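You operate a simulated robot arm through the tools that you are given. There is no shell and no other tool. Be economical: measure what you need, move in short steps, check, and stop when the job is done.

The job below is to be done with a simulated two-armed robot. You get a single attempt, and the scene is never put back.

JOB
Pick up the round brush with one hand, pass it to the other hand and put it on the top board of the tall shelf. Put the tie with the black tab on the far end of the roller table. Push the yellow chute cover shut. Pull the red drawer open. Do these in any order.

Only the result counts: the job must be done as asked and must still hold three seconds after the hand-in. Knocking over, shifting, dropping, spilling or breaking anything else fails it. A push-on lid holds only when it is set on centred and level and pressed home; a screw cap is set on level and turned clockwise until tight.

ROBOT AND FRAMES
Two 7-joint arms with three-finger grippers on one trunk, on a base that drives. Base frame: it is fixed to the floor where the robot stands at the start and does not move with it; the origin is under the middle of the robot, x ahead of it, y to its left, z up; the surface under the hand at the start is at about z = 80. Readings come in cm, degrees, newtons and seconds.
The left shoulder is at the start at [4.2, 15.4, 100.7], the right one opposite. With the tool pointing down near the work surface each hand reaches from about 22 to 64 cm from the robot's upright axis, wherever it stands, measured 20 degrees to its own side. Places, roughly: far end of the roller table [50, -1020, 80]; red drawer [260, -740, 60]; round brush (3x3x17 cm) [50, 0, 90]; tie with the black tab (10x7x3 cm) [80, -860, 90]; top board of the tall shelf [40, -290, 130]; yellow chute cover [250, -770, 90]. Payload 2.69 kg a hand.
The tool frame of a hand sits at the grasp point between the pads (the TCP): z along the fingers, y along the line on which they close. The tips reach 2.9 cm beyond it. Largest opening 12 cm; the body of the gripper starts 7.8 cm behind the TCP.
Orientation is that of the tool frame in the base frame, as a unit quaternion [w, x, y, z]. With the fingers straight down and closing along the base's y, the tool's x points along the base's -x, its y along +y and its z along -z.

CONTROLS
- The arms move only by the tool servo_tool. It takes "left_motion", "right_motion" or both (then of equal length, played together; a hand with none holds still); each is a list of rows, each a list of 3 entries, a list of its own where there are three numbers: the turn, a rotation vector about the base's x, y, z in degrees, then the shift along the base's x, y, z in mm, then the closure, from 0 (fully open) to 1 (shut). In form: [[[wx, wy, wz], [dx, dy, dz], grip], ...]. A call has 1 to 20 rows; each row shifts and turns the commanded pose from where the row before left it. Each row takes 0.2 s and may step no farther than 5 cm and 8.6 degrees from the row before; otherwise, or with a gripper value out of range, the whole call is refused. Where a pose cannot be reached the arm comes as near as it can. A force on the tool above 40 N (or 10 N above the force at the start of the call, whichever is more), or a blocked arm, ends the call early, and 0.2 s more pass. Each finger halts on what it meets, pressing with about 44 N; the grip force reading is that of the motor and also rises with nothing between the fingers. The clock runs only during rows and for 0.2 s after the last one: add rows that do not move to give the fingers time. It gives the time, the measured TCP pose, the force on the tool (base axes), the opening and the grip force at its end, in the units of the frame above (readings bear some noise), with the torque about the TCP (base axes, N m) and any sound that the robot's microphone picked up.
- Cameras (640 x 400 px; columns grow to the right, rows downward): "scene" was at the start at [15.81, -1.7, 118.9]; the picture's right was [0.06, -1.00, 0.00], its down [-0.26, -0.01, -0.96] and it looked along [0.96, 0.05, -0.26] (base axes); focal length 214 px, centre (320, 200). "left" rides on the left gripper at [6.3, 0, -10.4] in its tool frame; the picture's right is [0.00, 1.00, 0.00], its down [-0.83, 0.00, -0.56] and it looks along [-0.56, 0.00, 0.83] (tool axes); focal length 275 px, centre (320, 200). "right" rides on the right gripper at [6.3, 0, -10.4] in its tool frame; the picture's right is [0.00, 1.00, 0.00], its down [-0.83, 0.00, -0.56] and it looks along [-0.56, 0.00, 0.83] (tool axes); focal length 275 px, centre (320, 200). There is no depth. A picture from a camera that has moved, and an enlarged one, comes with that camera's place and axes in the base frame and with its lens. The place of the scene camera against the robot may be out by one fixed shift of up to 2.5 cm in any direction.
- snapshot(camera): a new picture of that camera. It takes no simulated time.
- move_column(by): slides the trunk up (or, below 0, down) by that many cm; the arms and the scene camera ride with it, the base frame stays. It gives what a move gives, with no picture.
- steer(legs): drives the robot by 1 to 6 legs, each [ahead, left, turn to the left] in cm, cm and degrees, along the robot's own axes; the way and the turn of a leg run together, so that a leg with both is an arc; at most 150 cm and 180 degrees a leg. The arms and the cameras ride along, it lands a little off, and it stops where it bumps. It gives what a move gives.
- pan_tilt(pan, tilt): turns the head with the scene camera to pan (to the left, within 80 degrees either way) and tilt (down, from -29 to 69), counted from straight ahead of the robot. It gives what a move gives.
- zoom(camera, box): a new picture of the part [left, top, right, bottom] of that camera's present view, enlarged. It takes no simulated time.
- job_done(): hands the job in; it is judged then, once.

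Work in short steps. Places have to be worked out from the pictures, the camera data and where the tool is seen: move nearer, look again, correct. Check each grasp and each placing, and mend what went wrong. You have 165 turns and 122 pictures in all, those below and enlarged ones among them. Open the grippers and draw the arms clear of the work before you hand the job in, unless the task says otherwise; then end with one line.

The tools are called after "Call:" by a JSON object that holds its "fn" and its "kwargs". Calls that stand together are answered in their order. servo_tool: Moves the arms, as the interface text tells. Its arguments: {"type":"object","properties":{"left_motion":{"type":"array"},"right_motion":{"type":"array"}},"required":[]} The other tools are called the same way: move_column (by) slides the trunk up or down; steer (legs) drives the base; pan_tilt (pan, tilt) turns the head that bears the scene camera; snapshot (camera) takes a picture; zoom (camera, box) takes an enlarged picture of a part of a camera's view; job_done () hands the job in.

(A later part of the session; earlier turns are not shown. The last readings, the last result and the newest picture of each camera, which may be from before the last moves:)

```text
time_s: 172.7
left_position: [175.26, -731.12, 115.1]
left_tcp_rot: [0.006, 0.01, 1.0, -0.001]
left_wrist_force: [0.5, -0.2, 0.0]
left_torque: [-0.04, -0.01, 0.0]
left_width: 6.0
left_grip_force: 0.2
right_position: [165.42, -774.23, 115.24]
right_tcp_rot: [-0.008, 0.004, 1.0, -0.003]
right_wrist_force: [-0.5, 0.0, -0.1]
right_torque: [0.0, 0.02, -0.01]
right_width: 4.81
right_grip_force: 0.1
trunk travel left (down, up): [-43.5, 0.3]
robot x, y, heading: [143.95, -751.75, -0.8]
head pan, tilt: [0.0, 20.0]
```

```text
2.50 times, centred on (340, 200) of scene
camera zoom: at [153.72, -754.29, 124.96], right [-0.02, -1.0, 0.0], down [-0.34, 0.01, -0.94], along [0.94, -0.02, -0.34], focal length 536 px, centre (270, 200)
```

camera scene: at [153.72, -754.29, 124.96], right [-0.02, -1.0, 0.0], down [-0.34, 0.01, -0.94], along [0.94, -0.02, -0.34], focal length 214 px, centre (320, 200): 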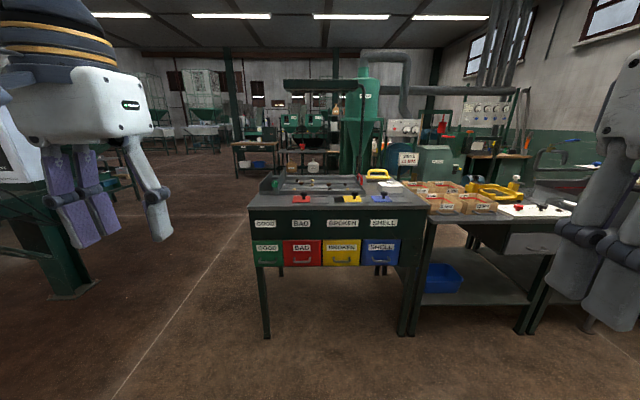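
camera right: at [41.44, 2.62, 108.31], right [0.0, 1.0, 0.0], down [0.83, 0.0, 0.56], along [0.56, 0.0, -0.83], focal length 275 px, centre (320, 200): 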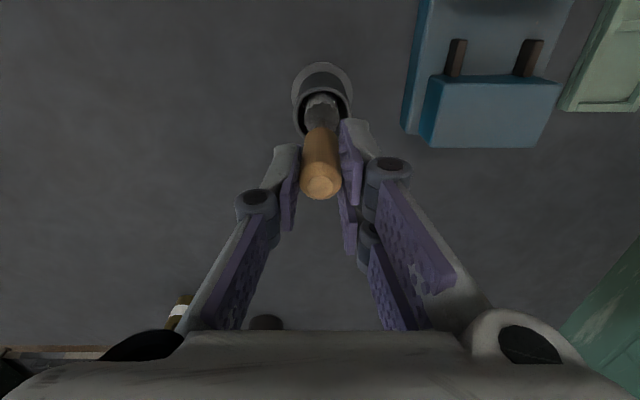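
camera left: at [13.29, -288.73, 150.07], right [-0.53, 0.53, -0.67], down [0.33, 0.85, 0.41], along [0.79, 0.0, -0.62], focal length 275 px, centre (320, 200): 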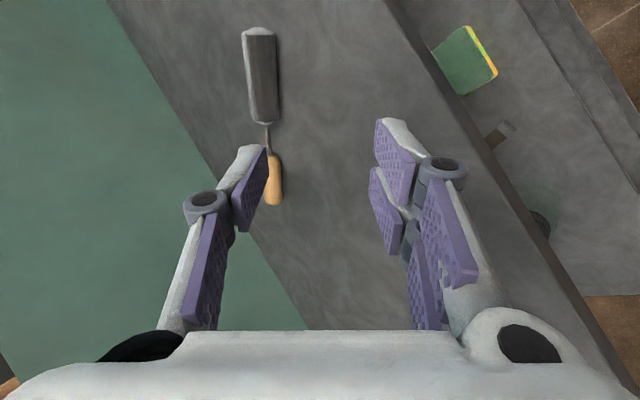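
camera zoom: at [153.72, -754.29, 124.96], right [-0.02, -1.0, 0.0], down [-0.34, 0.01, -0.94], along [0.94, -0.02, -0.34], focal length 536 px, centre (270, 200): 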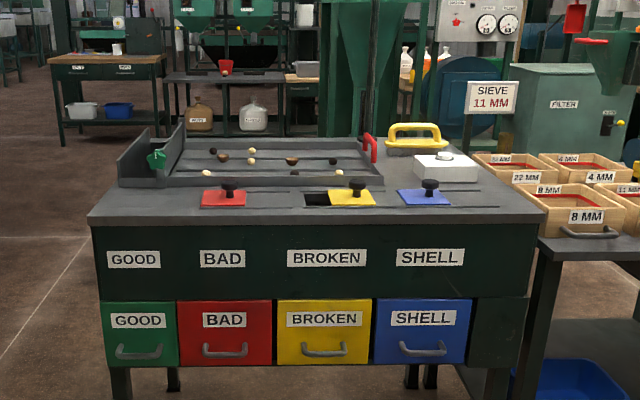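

Now it's clear: the yellow cover stands off its hole to the right, so it must slide left (+y) by about 4–5 cm; the red drawer handle is at about [248, -747, 58]. I drive up to x≈210.

Call:
{"fn": "steer", "kwargs": {"legs": [[0, -5, 1], [62, 0, 0]]}}

Call:
{"fn": "pan_tilt", "kwargs": {"pan": -5, "tilt": 40}}

Call:
{"fn": "snapshot", "kwargs": {"camera": "scene"}}

Call:
{"fn": "snapshot", "kwargs": {"camera": "right"}}

```text
time_s: 176.8
left_position: [235.68, -736.21, 115.2]
left_tcp_rot: [0.006, 0.009, 1.0, -0.002]
left_wrist_force: [-0.8, 0.9, 0.9]
left_torque: [-0.03, 0.0, -0.01]
left_width: 6.01
left_grip_force: 0.0
right_position: [225.97, -779.53, 115.1]
right_tcp_rot: [-0.008, 0.004, 1.0, -0.004]
right_wrist_force: [0.5, 0.4, -1.0]
right_torque: [-0.04, 0.0, 0.01]
right_width: 4.8
right_grip_force: 0.0
trunk travel left (down, up): [-43.5, 0.3]
robot x, y, heading: [204.21, -757.17, -0.7]
head pan, tilt: [0.0, 20.0]
```

```text
time_s: 177.6
left_position: [235.66, -736.34, 115.24]
left_tcp_rot: [0.006, 0.009, 1.0, 0.0]
left_wrist_force: [0.2, 0.1, -0.7]
left_torque: [-0.03, 0.03, 0.0]
left_width: 5.99
left_grip_force: 0.1
right_position: [225.92, -779.54, 115.26]
right_tcp_rot: [-0.008, 0.003, 1.0, -0.003]
right_wrist_force: [-0.1, 0.1, -0.5]
right_torque: [0.02, -0.01, 0.0]
right_width: 4.78
right_grip_force: 0.2
trunk travel left (down, up): [-43.5, 0.3]
robot x, y, heading: [203.89, -757.27, -0.5]
head pan, tilt: [-5.0, 40.0]
```

```text
66 pictures are left
camera scene: at [213.32, -760.23, 121.83], right [-0.1, -1.0, 0.0], down [-0.64, 0.06, -0.77], along [0.76, -0.08, -0.64], focal length 214 px, centre (320, 200)
```

scene: 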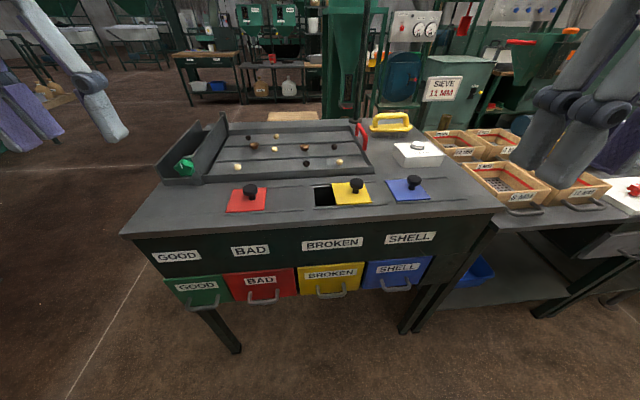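

```text
65 pictures are left
camera right: at [219.76, -779.54, 125.57], right [0.0, 1.0, -0.01], down [0.84, 0.0, 0.54], along [0.54, -0.01, -0.84], focal length 275 px, centre (320, 200)
```

right: 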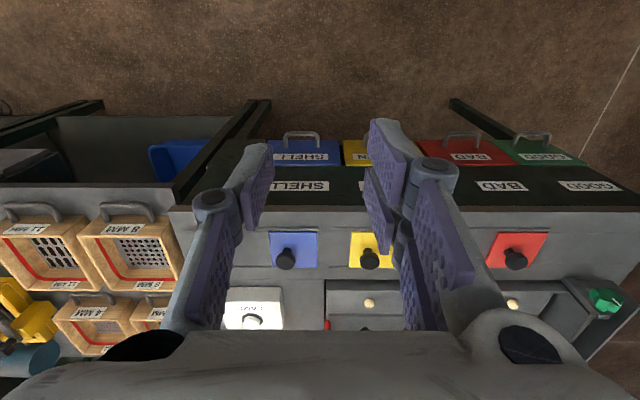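

Triangulated, the yellow knob is near [251.7, -772, 93.5]. I bring the right hand above it with the fingers apart and look.

Call:
{"fn": "servo_tool", "kwargs": {"right_motion": [[[0, 0, 0], [36, 10.7, -8], 0.6], [[0, 0, 0], [36, 10.7, -14], 0.6], [[0, 0, 0], [36, 10.7, -18], 0.6], [[0, 0, 0], [36, 10.7, -20], 0.6], [[0, 0, 0], [36, 10.7, -20], 0.6], [[0, 0, 0], [36, 10.7, -20], 0.6], [[0, 0, 0], [36, 10.7, -20], 0.6], [[0, 0, 0], [0, 0, 0], 0.6]]}}

Call:
{"fn": "snapshot", "kwargs": {"camera": "right"}}

```text
time_s: 179.4
left_position: [235.69, -736.23, 115.26]
left_tcp_rot: [0.007, 0.009, 1.0, -0.001]
left_wrist_force: [0.4, 0.8, 0.0]
left_torque: [0.0, 0.0, 0.02]
left_width: 6.02
left_grip_force: 0.1
right_position: [251.05, -771.87, 103.01]
right_tcp_rot: [-0.007, 0.004, 1.0, -0.003]
right_wrist_force: [0.0, -0.6, 0.2]
right_torque: [0.02, -0.04, 0.02]
right_width: 4.79
right_grip_force: 0.1
trunk travel left (down, up): [-43.5, 0.3]
robot x, y, heading: [204.26, -757.2, -0.9]
head pan, tilt: [-5.0, 40.0]
```

```text
64 pictures are left
camera right: at [244.9, -772.1, 113.39], right [0.0, 1.0, -0.01], down [0.84, 0.0, 0.54], along [0.54, -0.01, -0.84], focal length 275 px, centre (320, 200)
```

right: 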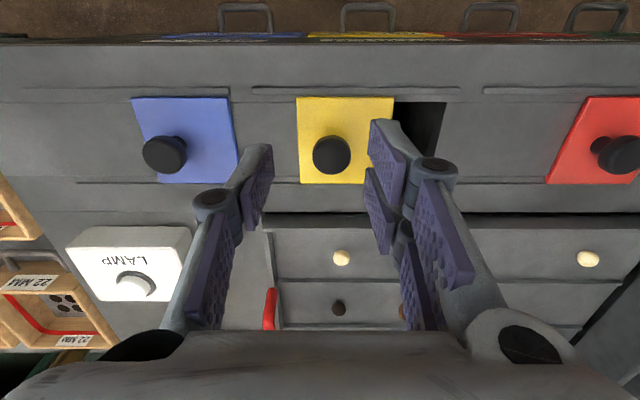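

The knob centre is near [254.3, -771.5, ~91]. I go 3.3 cm forward and down to TCP z≈93.5, watching force.

Call:
{"fn": "servo_tool", "kwargs": {"right_motion": [[[0, 0, 0], [17, 2, -25], 0.5], [[0, 0, 0], [16, 2, -25], 0.5], [[0, 0, 0], [0, 0, -25], 0.5], [[0, 0, 0], [0, 0, -15], 0.5], [[0, 0, 0], [0, 0, 0], 0.5]]}}

Call:
{"fn": "snapshot", "kwargs": {"camera": "right"}}

Call:
{"fn": "zoom", "kwargs": {"camera": "scene", "box": [260, 110, 460, 240]}}

```text
time_s: 180.6
left_position: [235.7, -736.36, 115.17]
left_tcp_rot: [0.007, 0.008, 1.0, -0.001]
left_wrist_force: [-0.5, 0.2, -0.1]
left_torque: [-0.02, 0.01, -0.02]
left_width: 6.02
left_grip_force: 0.1
right_position: [254.33, -771.57, 94.08]
right_tcp_rot: [-0.008, 0.003, 1.0, -0.003]
right_wrist_force: [0.7, -0.3, -0.1]
right_torque: [0.01, 0.01, 0.0]
right_width: 6.01
right_grip_force: 0.0
trunk travel left (down, up): [-43.5, 0.3]
robot x, y, heading: [204.19, -757.35, -0.9]
head pan, tilt: [-5.0, 40.0]
```

```text
63 pictures are left
camera right: at [248.24, -771.71, 104.51], right [0.0, 1.0, -0.01], down [0.84, 0.0, 0.54], along [0.54, -0.01, -0.84], focal length 275 px, centre (320, 200)
```

right: 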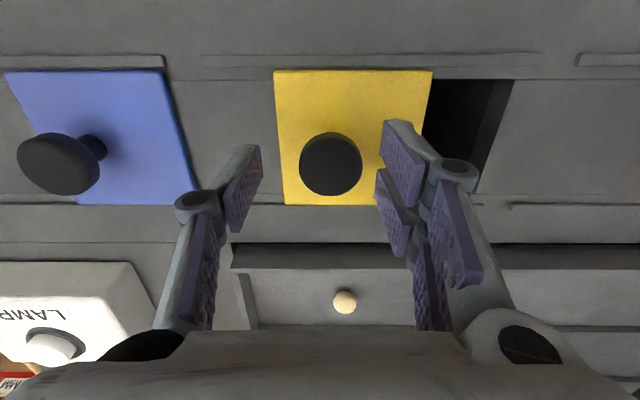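

```text
3.08 times, centred on (360, 175) of scene
camera zoom: at [213.31, -760.23, 121.83], right [-0.1, -0.99, 0.0], down [-0.64, 0.06, -0.77], along [0.76, -0.08, -0.64], focal length 660 px, centre (197, 277)
```

zoom: 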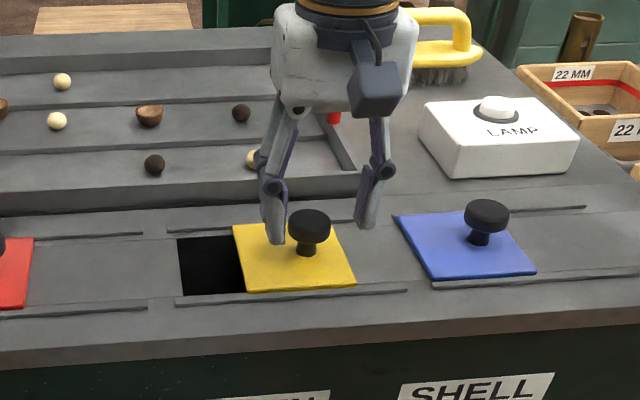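

The fingers straddle the knob but the tips are just above it (knob top ≈ 90.8). I lower 1.9 cm and close on it.

Call:
{"fn": "servo_tool", "kwargs": {"right_motion": [[[0, 0, 0], [2, 3, -10], 0.5], [[0, 0, 0], [0, 0, -9], 0.5], [[0, 0, 0], [0, 0, 0], 0.65], [[0, 0, 0], [0, 0, 0], 0.72], [[0, 0, 0], [0, 0, 0], 0.8], [[0, 0, 0], [0, 0, 0], 0.9], [[0, 0, 0], [0, 0, 0], 0.9]]}}

Call:
{"fn": "snapshot", "kwargs": {"camera": "right"}}

```text
time_s: 182.2
left_position: [235.54, -736.25, 115.16]
left_tcp_rot: [0.005, 0.009, 1.0, -0.001]
left_wrist_force: [-0.3, 0.0, -0.6]
left_torque: [-0.03, -0.01, 0.0]
left_width: 5.99
left_grip_force: 0.1
right_position: [254.6, -771.39, 92.07]
right_tcp_rot: [-0.008, 0.005, 1.0, -0.003]
right_wrist_force: [0.0, 1.9, -1.8]
right_torque: [0.14, -0.07, 0.24]
right_width: 3.22
right_grip_force: 45.3
trunk travel left (down, up): [-43.5, 0.3]
robot x, y, heading: [203.94, -757.21, -0.6]
head pan, tilt: [-5.0, 40.0]
```

```text
61 pictures are left
camera right: at [248.48, -771.36, 102.58], right [0.0, 1.0, -0.01], down [0.84, 0.0, 0.54], along [0.54, -0.01, -0.84], focal length 275 px, centre (320, 200)
```

right: 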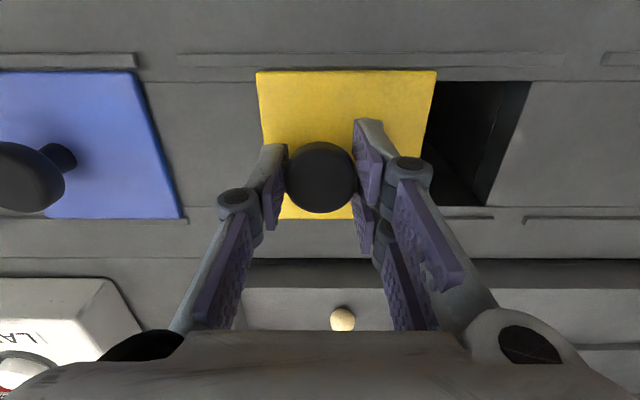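

The knob is gripped (3.2 cm). I slide the cover left in steps, 5.5 cm first.

Call:
{"fn": "servo_tool", "kwargs": {"right_motion": [[[0, 0, 0], [0, 12, 0], 0.9], [[0, 0, 0], [0, 14, 0], 0.9], [[0, 0, 0], [0, 15, 0], 0.9], [[0, 0, 0], [0, 12, 0], 0.9], [[0, 0, 0], [0, 0, 0], 0.9]]}}

Call:
{"fn": "snapshot", "kwargs": {"camera": "right"}}

```text
time_s: 183.4
left_position: [235.74, -736.27, 115.21]
left_tcp_rot: [0.006, 0.008, 1.0, -0.001]
left_wrist_force: [-0.8, 0.6, 0.9]
left_torque: [-0.04, 0.01, 0.0]
left_width: 5.99
left_grip_force: 0.0
right_position: [254.72, -766.05, 92.1]
right_tcp_rot: [-0.007, 0.003, 1.0, -0.004]
right_wrist_force: [1.0, -0.5, -0.6]
right_torque: [0.16, -0.58, -0.08]
right_width: 3.19
right_grip_force: 44.7
trunk travel left (down, up): [-43.5, 0.3]
robot x, y, heading: [204.31, -757.22, -0.4]
head pan, tilt: [-5.0, 40.0]
```

```text
60 pictures are left
camera right: at [248.47, -766.07, 102.57], right [0.0, 1.0, -0.01], down [0.84, 0.0, 0.54], along [0.54, -0.01, -0.84], focal length 275 px, centre (320, 200)
```

right: 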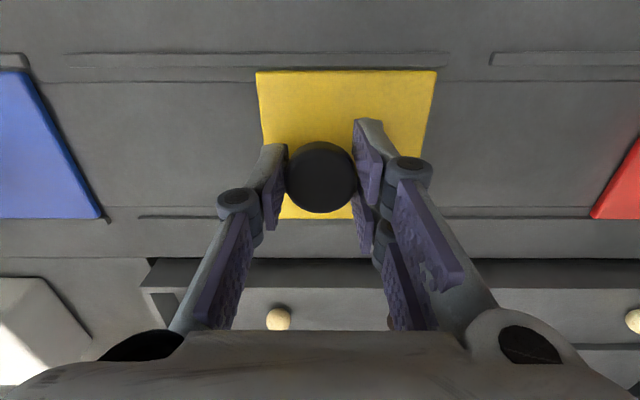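

The hole is covered; I push a bit more toward the stop to be sure it's fully shut.

Call:
{"fn": "servo_tool", "kwargs": {"right_motion": [[[0, 0, 0], [0, 3, 0], 0.9], [[0, 0, 0], [0, 3, 0], 0.9], [[0, 0, 0], [0, 3, 0], 0.9], [[0, 0, 0], [0, 3, 0], 0.9], [[0, 0, 0], [0, 0, 0], 0.9]]}}

```text
time_s: 184.6
left_position: [235.65, -736.4, 115.21]
left_tcp_rot: [0.007, 0.01, 1.0, -0.001]
left_wrist_force: [0.6, 0.0, -0.3]
left_torque: [-0.03, -0.03, -0.03]
left_width: 5.99
left_grip_force: 0.2
right_position: [254.59, -765.65, 92.12]
right_tcp_rot: [-0.009, 0.008, 1.0, -0.01]
right_wrist_force: [-2.5, -12.5, 0.1]
right_torque: [-0.49, 0.29, -0.19]
right_width: 3.25
right_grip_force: 45.1
trunk travel left (down, up): [-43.5, 0.3]
robot x, y, heading: [204.35, -757.29, -0.9]
head pan, tilt: [-5.0, 40.0]
stopped in row 5 (right hand): the force on the tool passed its limit at 41 N (the readings are from after the stop); the commanded pose is now the measured one
```

The cover is against its stop. I release the knob, lift, and retract the right hand.

Call:
{"fn": "servo_tool", "kwargs": {"right_motion": [[[0, 0, 0], [0, 0, 0], 0.7], [[0, 0, 0], [0, 0, 0], 0.5], [[0, 0, 0], [0, 0, 20], 0.5], [[0, 0, 0], [0, 0, 30], 0.5], [[0, 0, 0], [-20, 0, 40], 0.5], [[0, 0, 0], [-40, 0, 30], 0.5], [[0, 0, 0], [-45, -10, 20], 0.5], [[0, 0, 0], [-45, -10, 10], 0.5], [[0, 0, 0], [-45, -10, 10], 0.5], [[0, 0, 0], [-45, -10, 0], 0.5]]}}

Call:
{"fn": "snapshot", "kwargs": {"camera": "scene"}}

```text
refused: row 7 steps farther than a row can; nothing moved
```

```text
59 pictures are left
camera scene: at [213.27, -760.34, 121.83], right [-0.1, -0.99, 0.0], down [-0.64, 0.07, -0.77], along [0.76, -0.08, -0.64], focal length 214 px, centre (320, 200)
```

scene: 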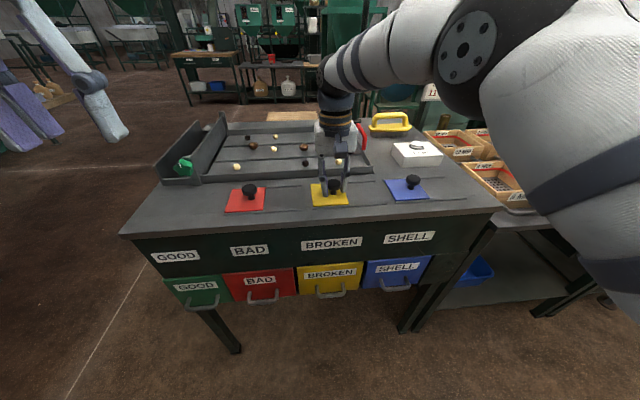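

One row was too long; I repeat with shorter steps.

Call:
{"fn": "servo_tool", "kwargs": {"right_motion": [[[0, 0, 0], [0, 0, 0], 0.7], [[0, 0, 0], [0, 0, 0], 0.5], [[0, 0, 0], [0, 0, 20], 0.5], [[0, 0, 0], [0, 0, 30], 0.5], [[0, 0, 0], [-20, 0, 40], 0.5], [[0, 0, 0], [-35, 0, 30], 0.5], [[0, 0, 0], [-40, -10, 15], 0.5], [[0, 0, 0], [-40, -10, 5], 0.5], [[0, 0, 0], [-40, -10, 0], 0.5], [[0, 0, 0], [-40, -10, 0], 0.5], [[0, 0, 0], [-40, -10, 0], 0.5]]}}

Call:
{"fn": "snapshot", "kwargs": {"camera": "scene"}}

```text
time_s: 186.9
left_position: [235.56, -736.38, 115.17]
left_tcp_rot: [0.007, 0.01, 1.0, 0.0]
left_wrist_force: [0.2, -0.1, 0.3]
left_torque: [0.01, -0.04, 0.01]
left_width: 6.0
left_grip_force: 0.1
right_position: [229.15, -770.59, 106.26]
right_tcp_rot: [-0.008, 0.006, 1.0, -0.007]
right_wrist_force: [-0.3, 0.5, 0.3]
right_torque: [0.01, 0.02, 0.04]
right_width: 6.0
right_grip_force: 0.0
trunk travel left (down, up): [-43.5, 0.3]
robot x, y, heading: [203.84, -757.32, -0.9]
head pan, tilt: [-5.0, 40.0]
```

```text
58 pictures are left
camera scene: at [213.26, -760.37, 121.83], right [-0.1, -0.99, 0.0], down [-0.64, 0.07, -0.77], along [0.76, -0.08, -0.64], focal length 214 px, centre (320, 200)
```

scene: 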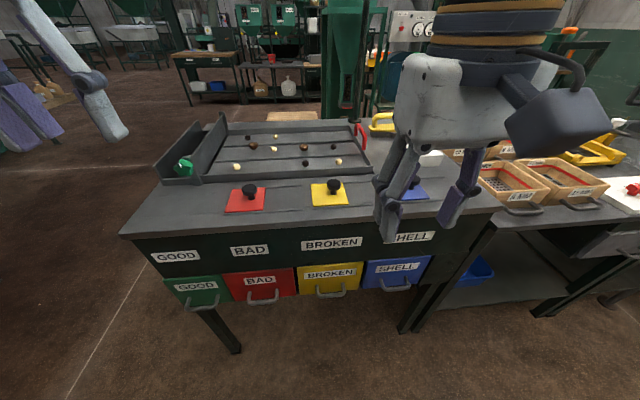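

The yellow cover is shut and the rest untouched. Now the drawer: I back up 22 cm and lower the trunk 35 cm so that a level left hand can reach the handle.

Call:
{"fn": "steer", "kwargs": {"legs": [[-22, 0, 0.7]]}}

Call:
{"fn": "move_column", "kwargs": {"by": -35}}

Call:
{"fn": "servo_tool", "kwargs": {"left_motion": [[[0, -8.2, 0], [0, 0, 0], 0.2], [[0, -8.2, 0], [0, 0, 0], 0], [[0, -8.2, 0], [0, 0, 0], 0], [[0, -8.2, 0], [0, 0, 0], 0], [[0, -8.2, 0], [0, 0, 0], 0], [[0, -8.2, 0], [0, 0, 0], 0], [[0, -8.2, 0], [0, 0, 0], 0], [[0, -8.2, 0], [0, 0, 0], 0], [[0, -8.2, 0], [0, 0, 0], 0], [[0, -8.2, 0], [0, 0, 0], 0], [[0, -8, 0], [0, 0, 0], 0]]}}

Call:
{"fn": "snapshot", "kwargs": {"camera": "scene"}}

Call:
{"fn": "snapshot", "kwargs": {"camera": "left"}}

```text
time_s: 188.7
left_position: [212.35, -735.71, 115.17]
left_tcp_rot: [0.006, 0.004, 1.0, -0.001]
left_wrist_force: [0.2, -0.9, 0.5]
left_torque: [-0.04, -0.04, -0.06]
left_width: 6.0
left_grip_force: 0.1
right_position: [206.25, -770.03, 106.1]
right_tcp_rot: [-0.009, 0.001, 1.0, -0.008]
right_wrist_force: [0.5, -0.5, 1.4]
right_torque: [-0.02, 0.0, 0.0]
right_width: 5.99
right_grip_force: 0.0
trunk travel left (down, up): [-43.5, 0.3]
robot x, y, heading: [181.2, -757.05, 0.0]
head pan, tilt: [-5.0, 40.0]
```

```text
time_s: 192.1
left_position: [219.73, -736.02, 71.15]
left_tcp_rot: [-0.149, 0.003, 0.989, -0.002]
left_wrist_force: [0.7, -0.6, -0.2]
left_torque: [0.01, -0.05, 0.02]
left_width: 5.98
left_grip_force: 0.1
right_position: [206.37, -770.05, 71.17]
right_tcp_rot: [-0.009, 0.001, 1.0, -0.008]
right_wrist_force: [0.4, 0.1, 0.6]
right_torque: [0.04, 0.0, -0.04]
right_width: 6.01
right_grip_force: 0.1
trunk travel left (down, up): [-8.5, 35.3]
robot x, y, heading: [181.23, -757.46, -0.1]
head pan, tilt: [-5.0, 40.0]
```

```text
time_s: 194.5
left_position: [227.89, -736.46, 81.91]
left_tcp_rot: [0.595, 0.004, 0.804, 0.001]
left_wrist_force: [0.8, 0.7, -0.2]
left_torque: [0.03, -0.02, 0.01]
left_width: 11.98
left_grip_force: 0.1
left hand out of reach, approached as far as the arm can: row 7, 8, 9, 10, 11
right_position: [206.39, -770.04, 71.09]
right_tcp_rot: [-0.01, 0.002, 1.0, -0.008]
right_wrist_force: [-0.3, -0.2, -0.6]
right_torque: [-0.01, 0.03, 0.0]
right_width: 6.02
right_grip_force: 0.1
trunk travel left (down, up): [-8.5, 35.3]
robot x, y, heading: [181.28, -756.77, -0.2]
head pan, tilt: [-5.0, 40.0]
```

```text
57 pictures are left
camera scene: at [205.95, -760.05, 83.49], right [-0.09, -1.0, 0.0], down [-0.64, 0.06, -0.77], along [0.76, -0.07, -0.64], focal length 214 px, centre (320, 200)
```

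scene: 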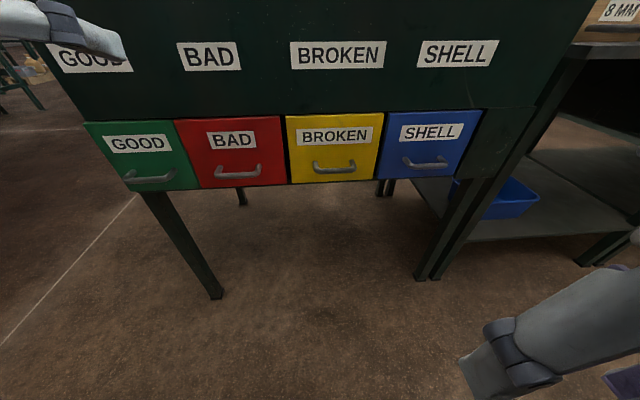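

```text
56 pictures are left
camera left: at [216.08, -736.45, 79.05], right [0.0, 1.0, 0.01], down [-0.29, -0.01, 0.96], along [0.96, -0.01, 0.29], focal length 275 px, centre (320, 200)
```

left: 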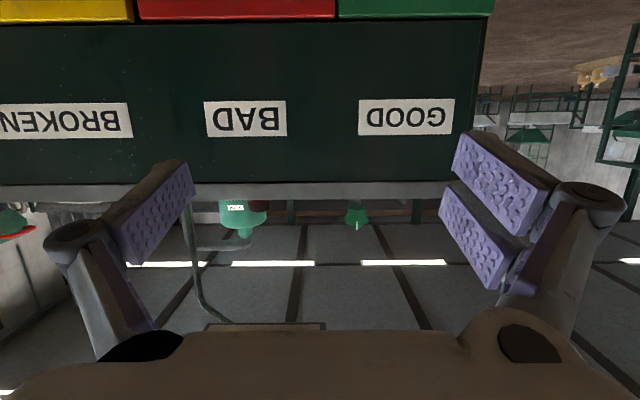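

The red handle computes to about [242.5, -746, 60–61]. I lower the left hand to that height, level it, and look with its own camera.

Call:
{"fn": "servo_tool", "kwargs": {"left_motion": [[[0, -5, 0], [0, -19, -35], 0], [[0, -4, 0], [0, -19, -35], 0], [[0, -4, 0], [0, -19, -35], 0], [[0, -4, 0], [0, -19, -35], 0], [[0, 0, 0], [0, -18, -35], 0], [[0, 0, 0], [0, 0, -35], 0], [[0, 0, 0], [0, 0, 0], 0]]}}

Call:
{"fn": "snapshot", "kwargs": {"camera": "left"}}

Call:
{"fn": "snapshot", "kwargs": {"camera": "scene"}}

```text
time_s: 196.1
left_position: [234.01, -748.29, 65.8]
left_tcp_rot: [0.707, 0.003, 0.708, 0.002]
left_wrist_force: [-0.2, 0.9, -0.5]
left_torque: [-0.01, 0.01, 0.02]
left_width: 12.0
left_grip_force: 0.0
left hand out of reach, approached as far as the arm can: row 1, 2, 3
right_position: [206.42, -769.95, 71.23]
right_tcp_rot: [-0.01, 0.0, 1.0, -0.007]
right_wrist_force: [-0.3, -0.8, 0.6]
right_torque: [0.01, 0.0, -0.04]
right_width: 6.0
right_grip_force: 0.0
trunk travel left (down, up): [-8.5, 35.3]
robot x, y, heading: [181.53, -757.12, -0.1]
head pan, tilt: [-5.0, 40.0]
```

```text
55 pictures are left
camera left: at [223.47, -748.18, 59.55], right [0.0, 1.0, 0.01], down [-0.55, -0.01, 0.83], along [0.83, -0.01, 0.55], focal length 275 px, centre (320, 200)
```

left: 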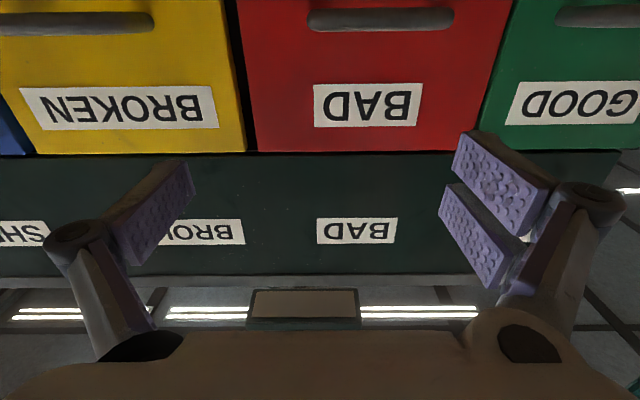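

```text
54 pictures are left
camera scene: at [205.95, -760.05, 83.5], right [-0.09, -1.0, 0.0], down [-0.64, 0.06, -0.77], along [0.76, -0.07, -0.64], focal length 214 px, centre (320, 200)
```

scene: 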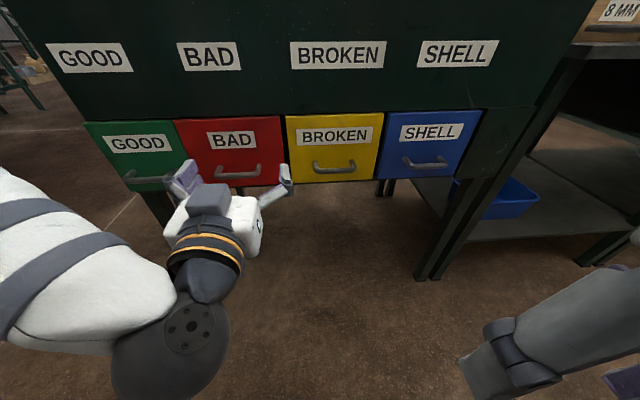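

The handle centre is at about [242.7, -744.7, 59.6], about 8.6 cm wide, so the open fingers straddle it. I align and advance.

Call:
{"fn": "servo_tool", "kwargs": {"left_motion": [[[0, 0, 0], [0, 18, -31], 0], [[0, 0, 0], [0, 18, -31], 0], [[0, 0, 0], [25, 0, 0], 0], [[0, 0, 0], [25, 0, 0], 0], [[0, 0, 0], [20, 0, 0], 0], [[0, 0, 0], [0, 0, 0], 0]]}}

Call:
{"fn": "snapshot", "kwargs": {"camera": "left"}}

Call:
{"fn": "zoom", "kwargs": {"camera": "scene", "box": [140, 100, 340, 260]}}

```text
time_s: 197.5
left_position: [240.93, -744.59, 59.45]
left_tcp_rot: [0.706, 0.004, 0.708, 0.002]
left_wrist_force: [-0.7, 0.2, -0.2]
left_torque: [0.0, 0.02, -0.04]
left_width: 12.01
left_grip_force: 0.0
right_position: [206.42, -770.11, 71.13]
right_tcp_rot: [-0.009, 0.0, 1.0, -0.008]
right_wrist_force: [0.1, 0.8, 0.1]
right_torque: [-0.01, -0.02, 0.02]
right_width: 6.0
right_grip_force: 0.0
trunk travel left (down, up): [-8.5, 35.3]
robot x, y, heading: [181.01, -757.49, -0.1]
head pan, tilt: [-5.0, 40.0]
```

```text
53 pictures are left
camera left: at [230.56, -744.44, 53.25], right [0.0, 1.0, 0.01], down [-0.55, -0.01, 0.83], along [0.83, -0.01, 0.55], focal length 275 px, centre (320, 200)
```

left: 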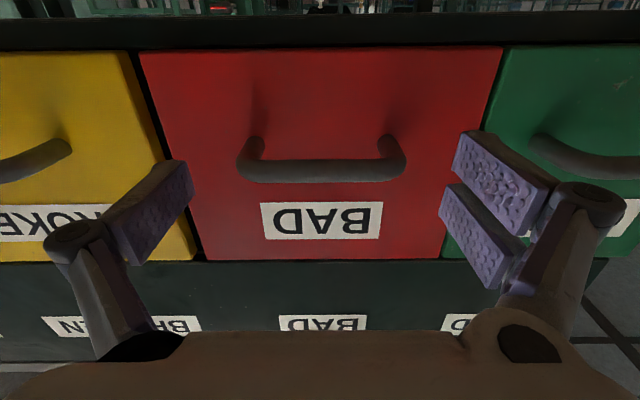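

```text
2.50 times, centred on (240, 180) of scene
camera zoom: at [205.95, -760.06, 83.49], right [-0.09, -1.0, 0.0], down [-0.64, 0.06, -0.77], along [0.76, -0.07, -0.64], focal length 536 px, centre (520, 250)
```

zoom: 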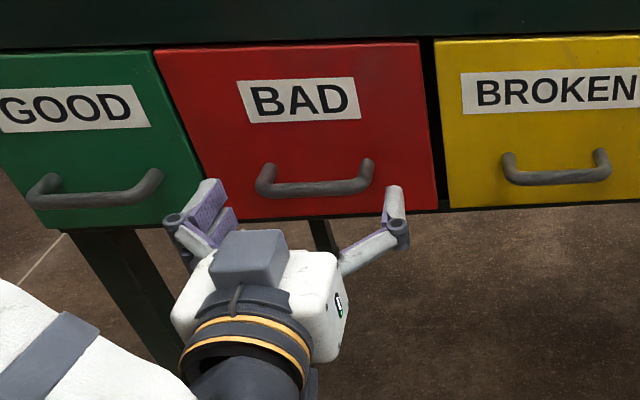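

The bar is at x≈242.7, the drawer face at ≈247. I advance 2.3 cm and close across the bar ends.

Call:
{"fn": "servo_tool", "kwargs": {"left_motion": [[[0, 0, 0], [12, 0, 1], 0], [[0, 0, 0], [11, 0, 1], 0], [[0, 0, 0], [0, 0, 0], 0.15], [[0, 0, 0], [0, 0, 0], 0.22], [[0, 0, 0], [0, 0, 0], 0.3], [[0, 0, 0], [0, 0, 0], 0.5], [[0, 0, 0], [0, 0, 0], 0.5]]}}

Call:
{"fn": "snapshot", "kwargs": {"camera": "left"}}

```text
time_s: 199.1
left_position: [243.29, -744.53, 59.54]
left_tcp_rot: [0.707, 0.003, 0.708, 0.002]
left_wrist_force: [-0.6, 3.4, 3.0]
left_torque: [0.2, -0.06, 0.37]
left_width: 9.02
left_grip_force: 45.0
right_position: [206.45, -770.1, 71.2]
right_tcp_rot: [-0.01, 0.001, 1.0, -0.009]
right_wrist_force: [0.9, -0.8, -0.9]
right_torque: [-0.02, 0.01, 0.02]
right_width: 6.01
right_grip_force: 0.1
trunk travel left (down, up): [-8.5, 35.3]
robot x, y, heading: [181.42, -756.7, -0.2]
head pan, tilt: [-5.0, 40.0]
```

```text
51 pictures are left
camera left: at [232.88, -744.48, 53.43], right [0.0, 1.0, 0.01], down [-0.55, -0.01, 0.83], along [0.83, -0.01, 0.55], focal length 275 px, centre (320, 200)
```

left: 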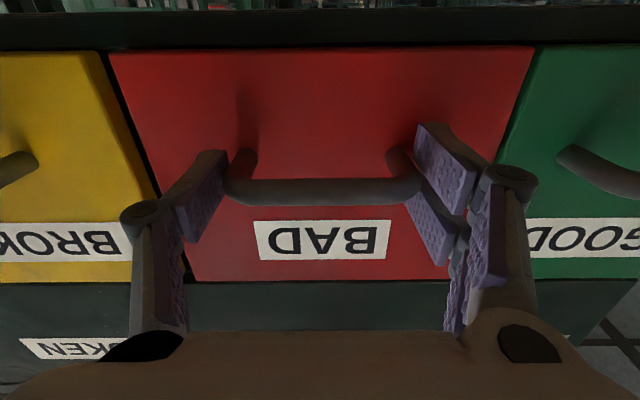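

The handle is gripped (9.0 cm). I pull by driving the base straight back 15 cm.

Call:
{"fn": "steer", "kwargs": {"legs": [[-15, 0, 0]]}}

Call:
{"fn": "snapshot", "kwargs": {"camera": "scene"}}

```text
time_s: 200.5
left_position: [228.63, -744.56, 59.59]
left_tcp_rot: [0.707, 0.003, 0.707, 0.002]
left_wrist_force: [-0.2, 20.1, 6.0]
left_torque: [0.49, -0.06, 1.46]
left_width: 8.98
left_grip_force: 45.5
right_position: [191.64, -770.07, 71.16]
right_tcp_rot: [-0.01, 0.003, 1.0, -0.009]
right_wrist_force: [0.1, 0.9, 0.1]
right_torque: [0.01, -0.01, 0.02]
right_width: 6.02
right_grip_force: 0.1
trunk travel left (down, up): [-8.5, 35.3]
robot x, y, heading: [166.63, -756.65, -0.3]
head pan, tilt: [-5.0, 40.0]
```

```text
50 pictures are left
camera scene: at [191.23, -759.98, 83.51], right [-0.09, -1.0, 0.0], down [-0.64, 0.06, -0.77], along [0.76, -0.07, -0.64], focal length 214 px, centre (320, 200)
```

scene: 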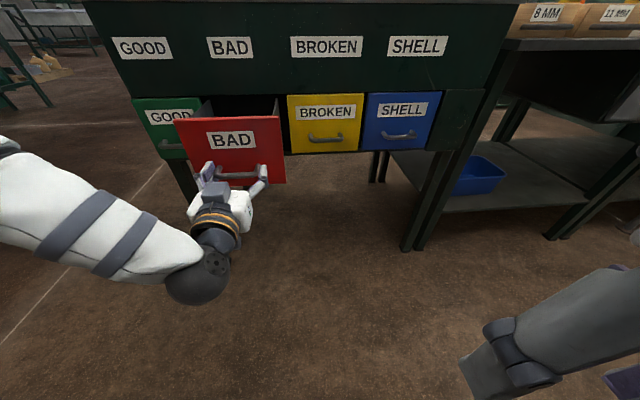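

The drawer is out 14.6 cm. I pull another 8 cm to find its stop.

Call:
{"fn": "steer", "kwargs": {"legs": [[-8, 0, 0]]}}

Call:
{"fn": "snapshot", "kwargs": {"camera": "scene"}}

```text
time_s: 201.6
left_position: [221.72, -744.63, 59.57]
left_tcp_rot: [0.707, 0.004, 0.708, 0.002]
left_wrist_force: [0.6, 0.0, -2.4]
left_torque: [-0.05, -0.19, 0.02]
left_width: 8.97
left_grip_force: 45.3
right_position: [184.22, -770.15, 71.18]
right_tcp_rot: [-0.01, 0.004, 1.0, -0.008]
right_wrist_force: [0.5, -0.2, -0.2]
right_torque: [0.02, 0.02, -0.03]
right_width: 5.99
right_grip_force: 0.1
trunk travel left (down, up): [-8.5, 35.3]
robot x, y, heading: [159.14, -756.67, -0.3]
head pan, tilt: [-5.0, 40.0]
stopped in leg 1: the force on the tool passed its limit at 123 N (the readings are from after the stop); the commanded pose is now the measured one
```

```text
49 pictures are left
camera scene: at [183.92, -760.03, 83.49], right [-0.1, -1.0, 0.0], down [-0.64, 0.06, -0.77], along [0.76, -0.07, -0.64], focal length 214 px, centre (320, 200)
```

scene: 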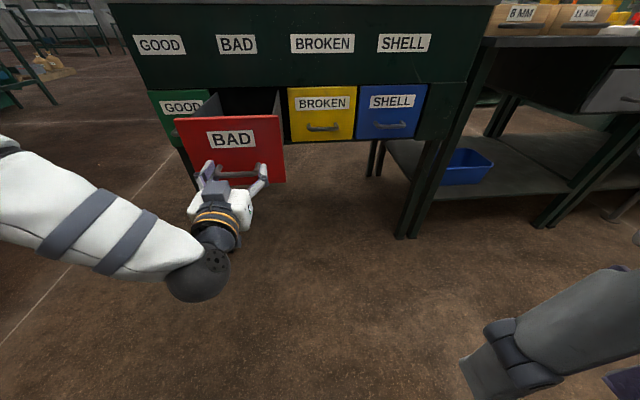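

The drawer reached its stop, fully open. I open the fingers and back straight away.

Call:
{"fn": "servo_tool", "kwargs": {"left_motion": [[[0, 0, 0], [0, 0, 0], 0.15], [[0, 0, 0], [0, 0, 0], 0], [[0, 0, 0], [0, 0, 0], 0]]}}

Call:
{"fn": "steer", "kwargs": {"legs": [[-22, 0, 0]]}}

Call:
{"fn": "snapshot", "kwargs": {"camera": "scene"}}

```text
time_s: 202.4
left_position: [221.66, -744.53, 59.57]
left_tcp_rot: [0.707, 0.002, 0.708, 0.004]
left_wrist_force: [0.1, 0.3, 0.2]
left_torque: [0.02, 0.0, 0.02]
left_width: 12.01
left_grip_force: 0.1
right_position: [184.24, -769.96, 71.14]
right_tcp_rot: [-0.01, 0.004, 1.0, -0.008]
right_wrist_force: [0.2, 0.4, -0.2]
right_torque: [0.01, 0.02, 0.0]
right_width: 5.99
right_grip_force: 0.1
trunk travel left (down, up): [-8.5, 35.3]
robot x, y, heading: [158.96, -756.63, -0.2]
head pan, tilt: [-5.0, 40.0]
```

```text
time_s: 204.0
left_position: [200.1, -744.77, 59.7]
left_tcp_rot: [0.707, 0.006, 0.708, 0.001]
left_wrist_force: [0.0, 0.2, 0.1]
left_torque: [0.0, -0.02, -0.01]
left_width: 12.03
left_grip_force: 0.0
right_position: [162.68, -769.85, 71.17]
right_tcp_rot: [-0.01, 0.007, 1.0, -0.008]
right_wrist_force: [-0.8, 0.2, -0.7]
right_torque: [-0.02, -0.03, -0.03]
right_width: 6.0
right_grip_force: 0.1
trunk travel left (down, up): [-8.5, 35.3]
robot x, y, heading: [137.55, -756.8, -0.7]
head pan, tilt: [-5.0, 40.0]
```

```text
48 pictures are left
camera scene: at [162.34, -759.96, 83.49], right [-0.1, -0.99, 0.0], down [-0.64, 0.07, -0.77], along [0.76, -0.08, -0.64], focal length 214 px, centre (320, 200)
```

scene: 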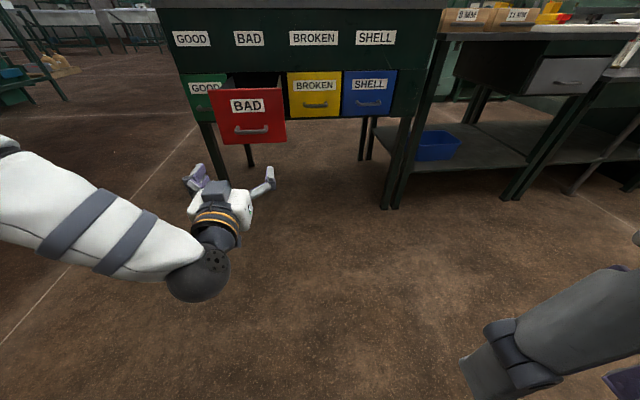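

Drawer done. I raise the trunk again and return the left hand to the fingers-down, drawn-in pose for driving.

Call:
{"fn": "move_column", "kwargs": {"by": 33}}

Call:
{"fn": "servo_tool", "kwargs": {"left_motion": [[[0, 8.2, 0], [-20, 10, 10], 0.5], [[0, 8.2, 0], [-20, 10, 10], 0.5], [[0, 8.2, 0], [-20, 10, 10], 0.5], [[0, 8.2, 0], [-20, 10, 10], 0.5], [[0, 8.2, 0], [-20, 10, 10], 0.5], [[0, 8.2, 0], [-20, 10, 10], 0.5], [[0, 8.2, 0], [-20, 10, 10], 0.5], [[0, 8.2, 0], [-20, 10, 0], 0.5], [[0, 8.2, 0], [-20, 10, 0], 0.5], [[0, 8.2, 0], [-20, 0, 0], 0.5], [[0, 8, 0], [-20, 0, 0], 0.5], [[0, 0, 0], [0, 0, 0], 0.5]]}}

```text
time_s: 207.3
left_position: [200.07, -744.81, 92.54]
left_tcp_rot: [0.706, 0.006, 0.708, 0.001]
left_wrist_force: [0.4, -0.5, -0.1]
left_torque: [-0.01, -0.03, 0.01]
left_width: 12.02
left_grip_force: 0.0
right_position: [162.55, -770.01, 104.0]
right_tcp_rot: [-0.01, 0.007, 1.0, -0.008]
right_wrist_force: [0.5, -0.4, 0.1]
right_torque: [0.0, 0.02, -0.03]
right_width: 5.97
right_grip_force: 0.0
trunk travel left (down, up): [-41.5, 2.3]
robot x, y, heading: [137.86, -756.94, -0.9]
head pan, tilt: [-5.0, 40.0]
```

```text
time_s: 209.9
left_position: [180.04, -736.0, 99.66]
left_tcp_rot: [0.06, -0.001, 0.998, 0.004]
left_wrist_force: [0.4, -0.1, 0.2]
left_torque: [0.02, 0.0, -0.01]
left_width: 6.01
left_grip_force: 0.0
left hand out of reach, approached as far as the arm can: row 6
right_position: [162.66, -769.77, 104.34]
right_tcp_rot: [-0.01, 0.006, 1.0, -0.008]
right_wrist_force: [-0.8, 0.5, 0.0]
right_torque: [-0.01, 0.01, -0.01]
right_width: 6.02
right_grip_force: 0.0
trunk travel left (down, up): [-41.5, 2.3]
robot x, y, heading: [137.76, -756.49, -1.2]
head pan, tilt: [-5.0, 40.0]
```

I finish levelling the left hand and look right along the aisle behind the bench.

Call:
{"fn": "servo_tool", "kwargs": {"left_motion": [[[0, 3.5, 0], [-25, 5, 25], 0.5], [[0, 3.4, 0], [-25, 5, 25], 0.5], [[0, 0, 0], [-25, 0, 25], 0.5], [[0, 0, 0], [-25, 0, 25], 0.5]], "right_motion": [[[0, 0, 0], [0, 0, 20], 0.5], [[0, 0, 0], [0, 0, 20], 0.5], [[0, 0, 0], [0, 0, 20], 0.5], [[0, 0, 0], [0, 0, 0], 0.5]]}}

Call:
{"fn": "pan_tilt", "kwargs": {"pan": -78, "tilt": 22}}

Call:
{"fn": "snapshot", "kwargs": {"camera": "scene"}}

```text
time_s: 210.9
left_position: [170.14, -734.91, 109.81]
left_tcp_rot: [0.001, 0.0, 1.0, 0.005]
left_wrist_force: [-0.7, -1.0, 0.6]
left_torque: [-0.01, -0.01, 0.01]
left_width: 6.01
left_grip_force: 0.1
right_position: [162.69, -770.11, 110.11]
right_tcp_rot: [-0.01, 0.007, 1.0, -0.007]
right_wrist_force: [0.1, 0.5, 0.3]
right_torque: [-0.04, -0.02, 0.01]
right_width: 6.03
right_grip_force: 0.1
trunk travel left (down, up): [-41.5, 2.3]
robot x, y, heading: [137.78, -756.24, -0.9]
head pan, tilt: [-5.0, 40.0]
```

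```text
time_s: 212.3
left_position: [170.17, -735.0, 109.69]
left_tcp_rot: [0.001, -0.001, 1.0, 0.005]
left_wrist_force: [1.1, 0.2, 0.2]
left_torque: [0.02, 0.01, 0.02]
left_width: 6.0
left_grip_force: 0.1
right_position: [162.84, -770.17, 110.17]
right_tcp_rot: [-0.01, 0.007, 1.0, -0.008]
right_wrist_force: [0.1, 0.4, -0.1]
right_torque: [-0.02, -0.05, 0.03]
right_width: 5.99
right_grip_force: 0.1
trunk travel left (down, up): [-41.5, 2.3]
robot x, y, heading: [137.62, -756.59, -0.8]
head pan, tilt: [-78.0, 22.0]
```

```text
47 pictures are left
camera scene: at [142.6, -768.0, 122.59], right [-0.98, -0.19, 0.0], down [-0.07, 0.37, -0.93], along [0.18, -0.91, -0.37], focal length 214 px, centre (320, 200)
```

scene: 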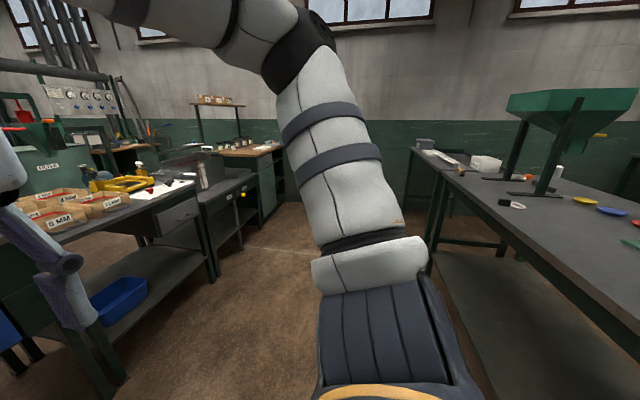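

The tie is at about [78.6, -865, 87], 15 cm from the bench's back edge (x≈94). I move into the aisle behind the bench and turn round to face it.

Call:
{"fn": "steer", "kwargs": {"legs": [[18, 0, 1], [0, -97, 0], [0, 0, 180]]}}

Call:
{"fn": "pan_tilt", "kwargs": {"pan": 0, "tilt": 30}}

Call:
{"fn": "snapshot", "kwargs": {"camera": "scene"}}

```text
time_s: 228.6
left_position: [122.84, -876.68, 109.74]
left_tcp_rot: [0.004, 1.0, 0.0, -0.001]
left_wrist_force: [0.3, 0.3, 0.0]
left_torque: [0.03, -0.01, -0.01]
left_width: 5.97
left_grip_force: 0.0
right_position: [130.4, -841.52, 110.2]
right_tcp_rot: [-0.008, 1.0, -0.01, 0.009]
right_wrist_force: [0.1, -0.8, -0.1]
right_torque: [0.01, 0.02, 0.03]
right_width: 6.02
right_grip_force: 0.1
trunk travel left (down, up): [-41.5, 2.3]
robot x, y, heading: [155.26, -855.18, 178.8]
head pan, tilt: [-78.0, 22.0]
```

```text
time_s: 230.2
left_position: [122.81, -876.56, 109.8]
left_tcp_rot: [0.005, 1.0, -0.001, -0.001]
left_wrist_force: [0.2, 0.5, -0.7]
left_torque: [0.03, 0.0, -0.01]
left_width: 6.0
left_grip_force: 0.1
right_position: [130.32, -841.59, 110.14]
right_tcp_rot: [-0.008, 1.0, -0.009, 0.01]
right_wrist_force: [-0.4, -0.1, 0.1]
right_torque: [0.0, -0.02, 0.02]
right_width: 6.03
right_grip_force: 0.0
trunk travel left (down, up): [-41.5, 2.3]
robot x, y, heading: [155.62, -855.06, 179.1]
head pan, tilt: [0.0, 30.0]
```

```text
46 pictures are left
camera scene: at [143.42, -857.09, 121.31], right [0.02, 1.0, 0.0], down [0.5, -0.01, -0.87], along [-0.87, 0.02, -0.5], focal length 214 px, centre (320, 200)
```

scene: 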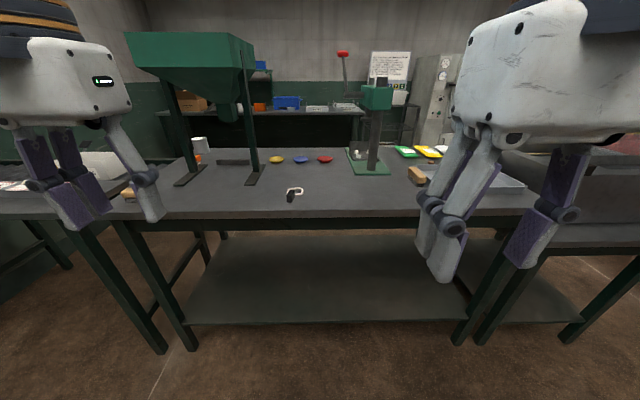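

The tie lies at [79.5, -864.5, 87]. I drive ahead 29 cm and view it with the left hand's camera.

Call:
{"fn": "steer", "kwargs": {"legs": [[29, 0, 1]]}}

Call:
{"fn": "snapshot", "kwargs": {"camera": "left"}}

Call:
{"fn": "pan_tilt", "kwargs": {"pan": 8, "tilt": 45}}

Call:
{"fn": "zoom", "kwargs": {"camera": "scene", "box": [240, 120, 400, 240]}}

```text
time_s: 232.1
left_position: [94.43, -876.91, 109.83]
left_tcp_rot: [0.004, 1.0, 0.008, -0.002]
left_wrist_force: [-0.4, 0.0, 0.0]
left_torque: [-0.02, -0.04, 0.02]
left_width: 5.99
left_grip_force: 0.0
right_position: [101.31, -841.64, 110.16]
right_tcp_rot: [-0.007, 1.0, 0.0, 0.009]
right_wrist_force: [1.3, 0.5, 0.5]
right_torque: [-0.01, 0.0, -0.01]
right_width: 5.98
right_grip_force: 0.1
trunk travel left (down, up): [-41.5, 2.3]
robot x, y, heading: [126.64, -854.84, 179.8]
head pan, tilt: [0.0, 30.0]
```

```text
45 pictures are left
camera left: at [100.76, -876.73, 120.31], right [0.01, -1.0, 0.01], down [-0.83, -0.01, 0.56], along [-0.56, -0.01, -0.83], focal length 275 px, centre (320, 200)
```

left: 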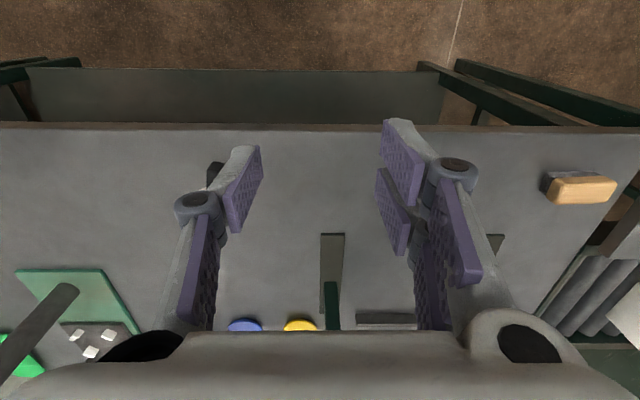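

```text
time_s: 232.9
left_position: [94.44, -876.88, 109.75]
left_tcp_rot: [0.005, 1.0, 0.008, -0.001]
left_wrist_force: [-0.2, -0.5, -1.0]
left_torque: [0.01, -0.03, 0.01]
left_width: 6.01
left_grip_force: 0.0
right_position: [101.37, -841.61, 110.17]
right_tcp_rot: [-0.008, 1.0, 0.001, 0.009]
right_wrist_force: [0.4, -0.3, 0.2]
right_torque: [-0.02, -0.06, -0.02]
right_width: 6.01
right_grip_force: 0.0
trunk travel left (down, up): [-41.5, 2.3]
robot x, y, heading: [127.03, -854.78, 180.3]
head pan, tilt: [8.0, 45.0]
```

```text
3.33 times, centred on (320, 180) of scene
camera zoom: at [115.73, -858.16, 119.05], right [-0.14, 0.99, 0.0], down [0.7, 0.1, -0.71], along [-0.7, -0.1, -0.71], focal length 715 px, centre (320, 267)
```

zoom: 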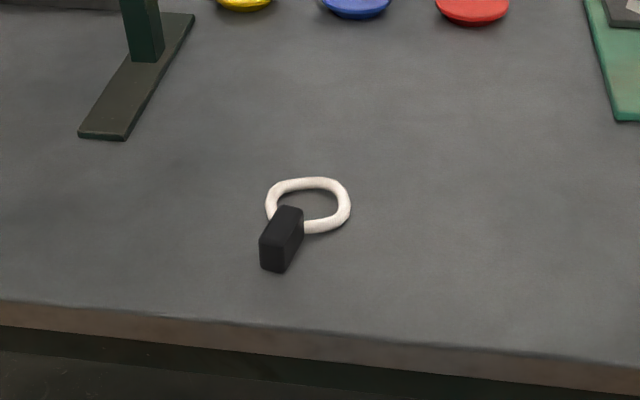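

The black tab's long side points along x and it is ~2 cm thick in y, centre about [82.5, -864.5]. I move the left hand above it with fingers 5 cm apart.

Call:
{"fn": "servo_tool", "kwargs": {"left_motion": [[[0, 0, 0], [-23, 24, -20], 0.6], [[0, 0, 0], [-23, 24, -20], 0.6], [[0, 0, 0], [-23, 24, -25], 0.6], [[0, 0, 0], [-23, 25, -25], 0.6], [[0, 0, 0], [-23, 25, -25], 0.6], [[0, 0, 0], [0, 0, 0], 0.6]]}}

Call:
{"fn": "snapshot", "kwargs": {"camera": "left"}}

```text
time_s: 234.3
left_position: [83.22, -864.76, 98.31]
left_tcp_rot: [0.004, 1.0, 0.008, -0.001]
left_wrist_force: [0.8, 0.0, 0.5]
left_torque: [-0.01, 0.01, 0.0]
left_width: 4.79
left_grip_force: 0.0
right_position: [101.33, -841.78, 110.24]
right_tcp_rot: [-0.008, 1.0, 0.0, 0.008]
right_wrist_force: [0.2, 0.2, -0.4]
right_torque: [0.03, -0.03, -0.02]
right_width: 6.0
right_grip_force: 0.0
trunk travel left (down, up): [-41.5, 2.3]
robot x, y, heading: [127.11, -854.52, 179.8]
head pan, tilt: [8.0, 45.0]
```

```text
43 pictures are left
camera left: at [89.52, -864.52, 108.84], right [0.01, -1.0, 0.01], down [-0.83, -0.01, 0.56], along [-0.56, -0.01, -0.83], focal length 275 px, centre (320, 200)
```

left: 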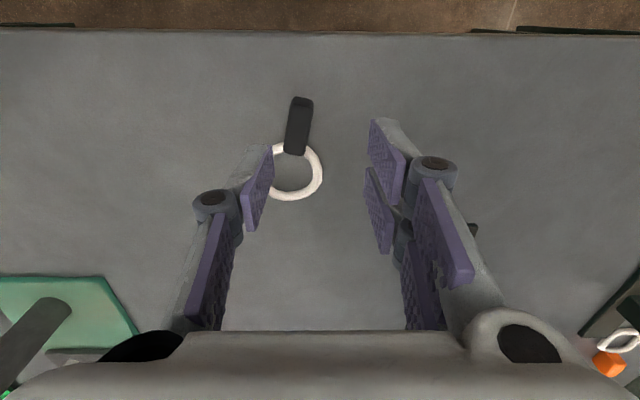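

The tab centre is [82.4, -863.1], yawed ~10°. I match that yaw, centre and descend to TCP z≈90.

Call:
{"fn": "servo_tool", "kwargs": {"left_motion": [[[0, 0, -4.8], [-4, 9, -20], 0.6], [[0, 0, -4.8], [-4, 8, -20], 0.6], [[0, 0, 0], [0, 0, -25], 0.6], [[0, 0, 0], [0, 0, -15], 0.6], [[0, 0, 0], [0, 0, 0], 0.6]]}}

Call:
{"fn": "snapshot", "kwargs": {"camera": "left"}}

```text
time_s: 235.5
left_position: [82.21, -862.89, 90.22]
left_tcp_rot: [0.004, 0.997, -0.076, -0.001]
left_wrist_force: [-0.2, -1.1, 0.7]
left_torque: [0.01, 0.0, 0.02]
left_width: 4.79
left_grip_force: 0.1
right_position: [101.42, -841.8, 110.04]
right_tcp_rot: [-0.008, 1.0, 0.0, 0.008]
right_wrist_force: [0.6, 0.2, -0.1]
right_torque: [-0.03, 0.0, 0.0]
right_width: 5.99
right_grip_force: 0.0
trunk travel left (down, up): [-41.5, 2.3]
robot x, y, heading: [126.57, -855.23, 179.8]
head pan, tilt: [8.0, 45.0]
```

```text
42 pictures are left
camera left: at [88.49, -863.86, 100.7], right [-0.15, -0.99, 0.01], down [-0.82, 0.13, 0.56], along [-0.55, 0.08, -0.83], focal length 275 px, centre (320, 200)
```

left: 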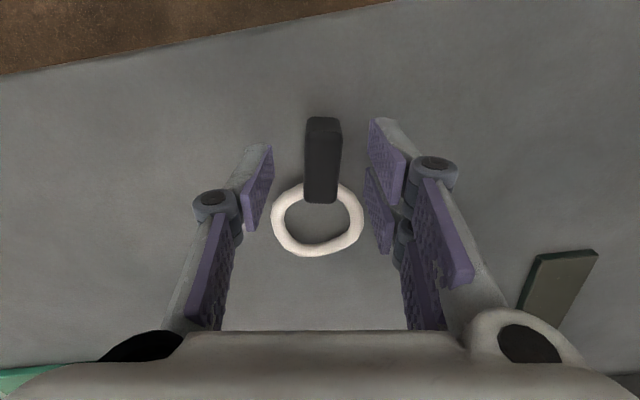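

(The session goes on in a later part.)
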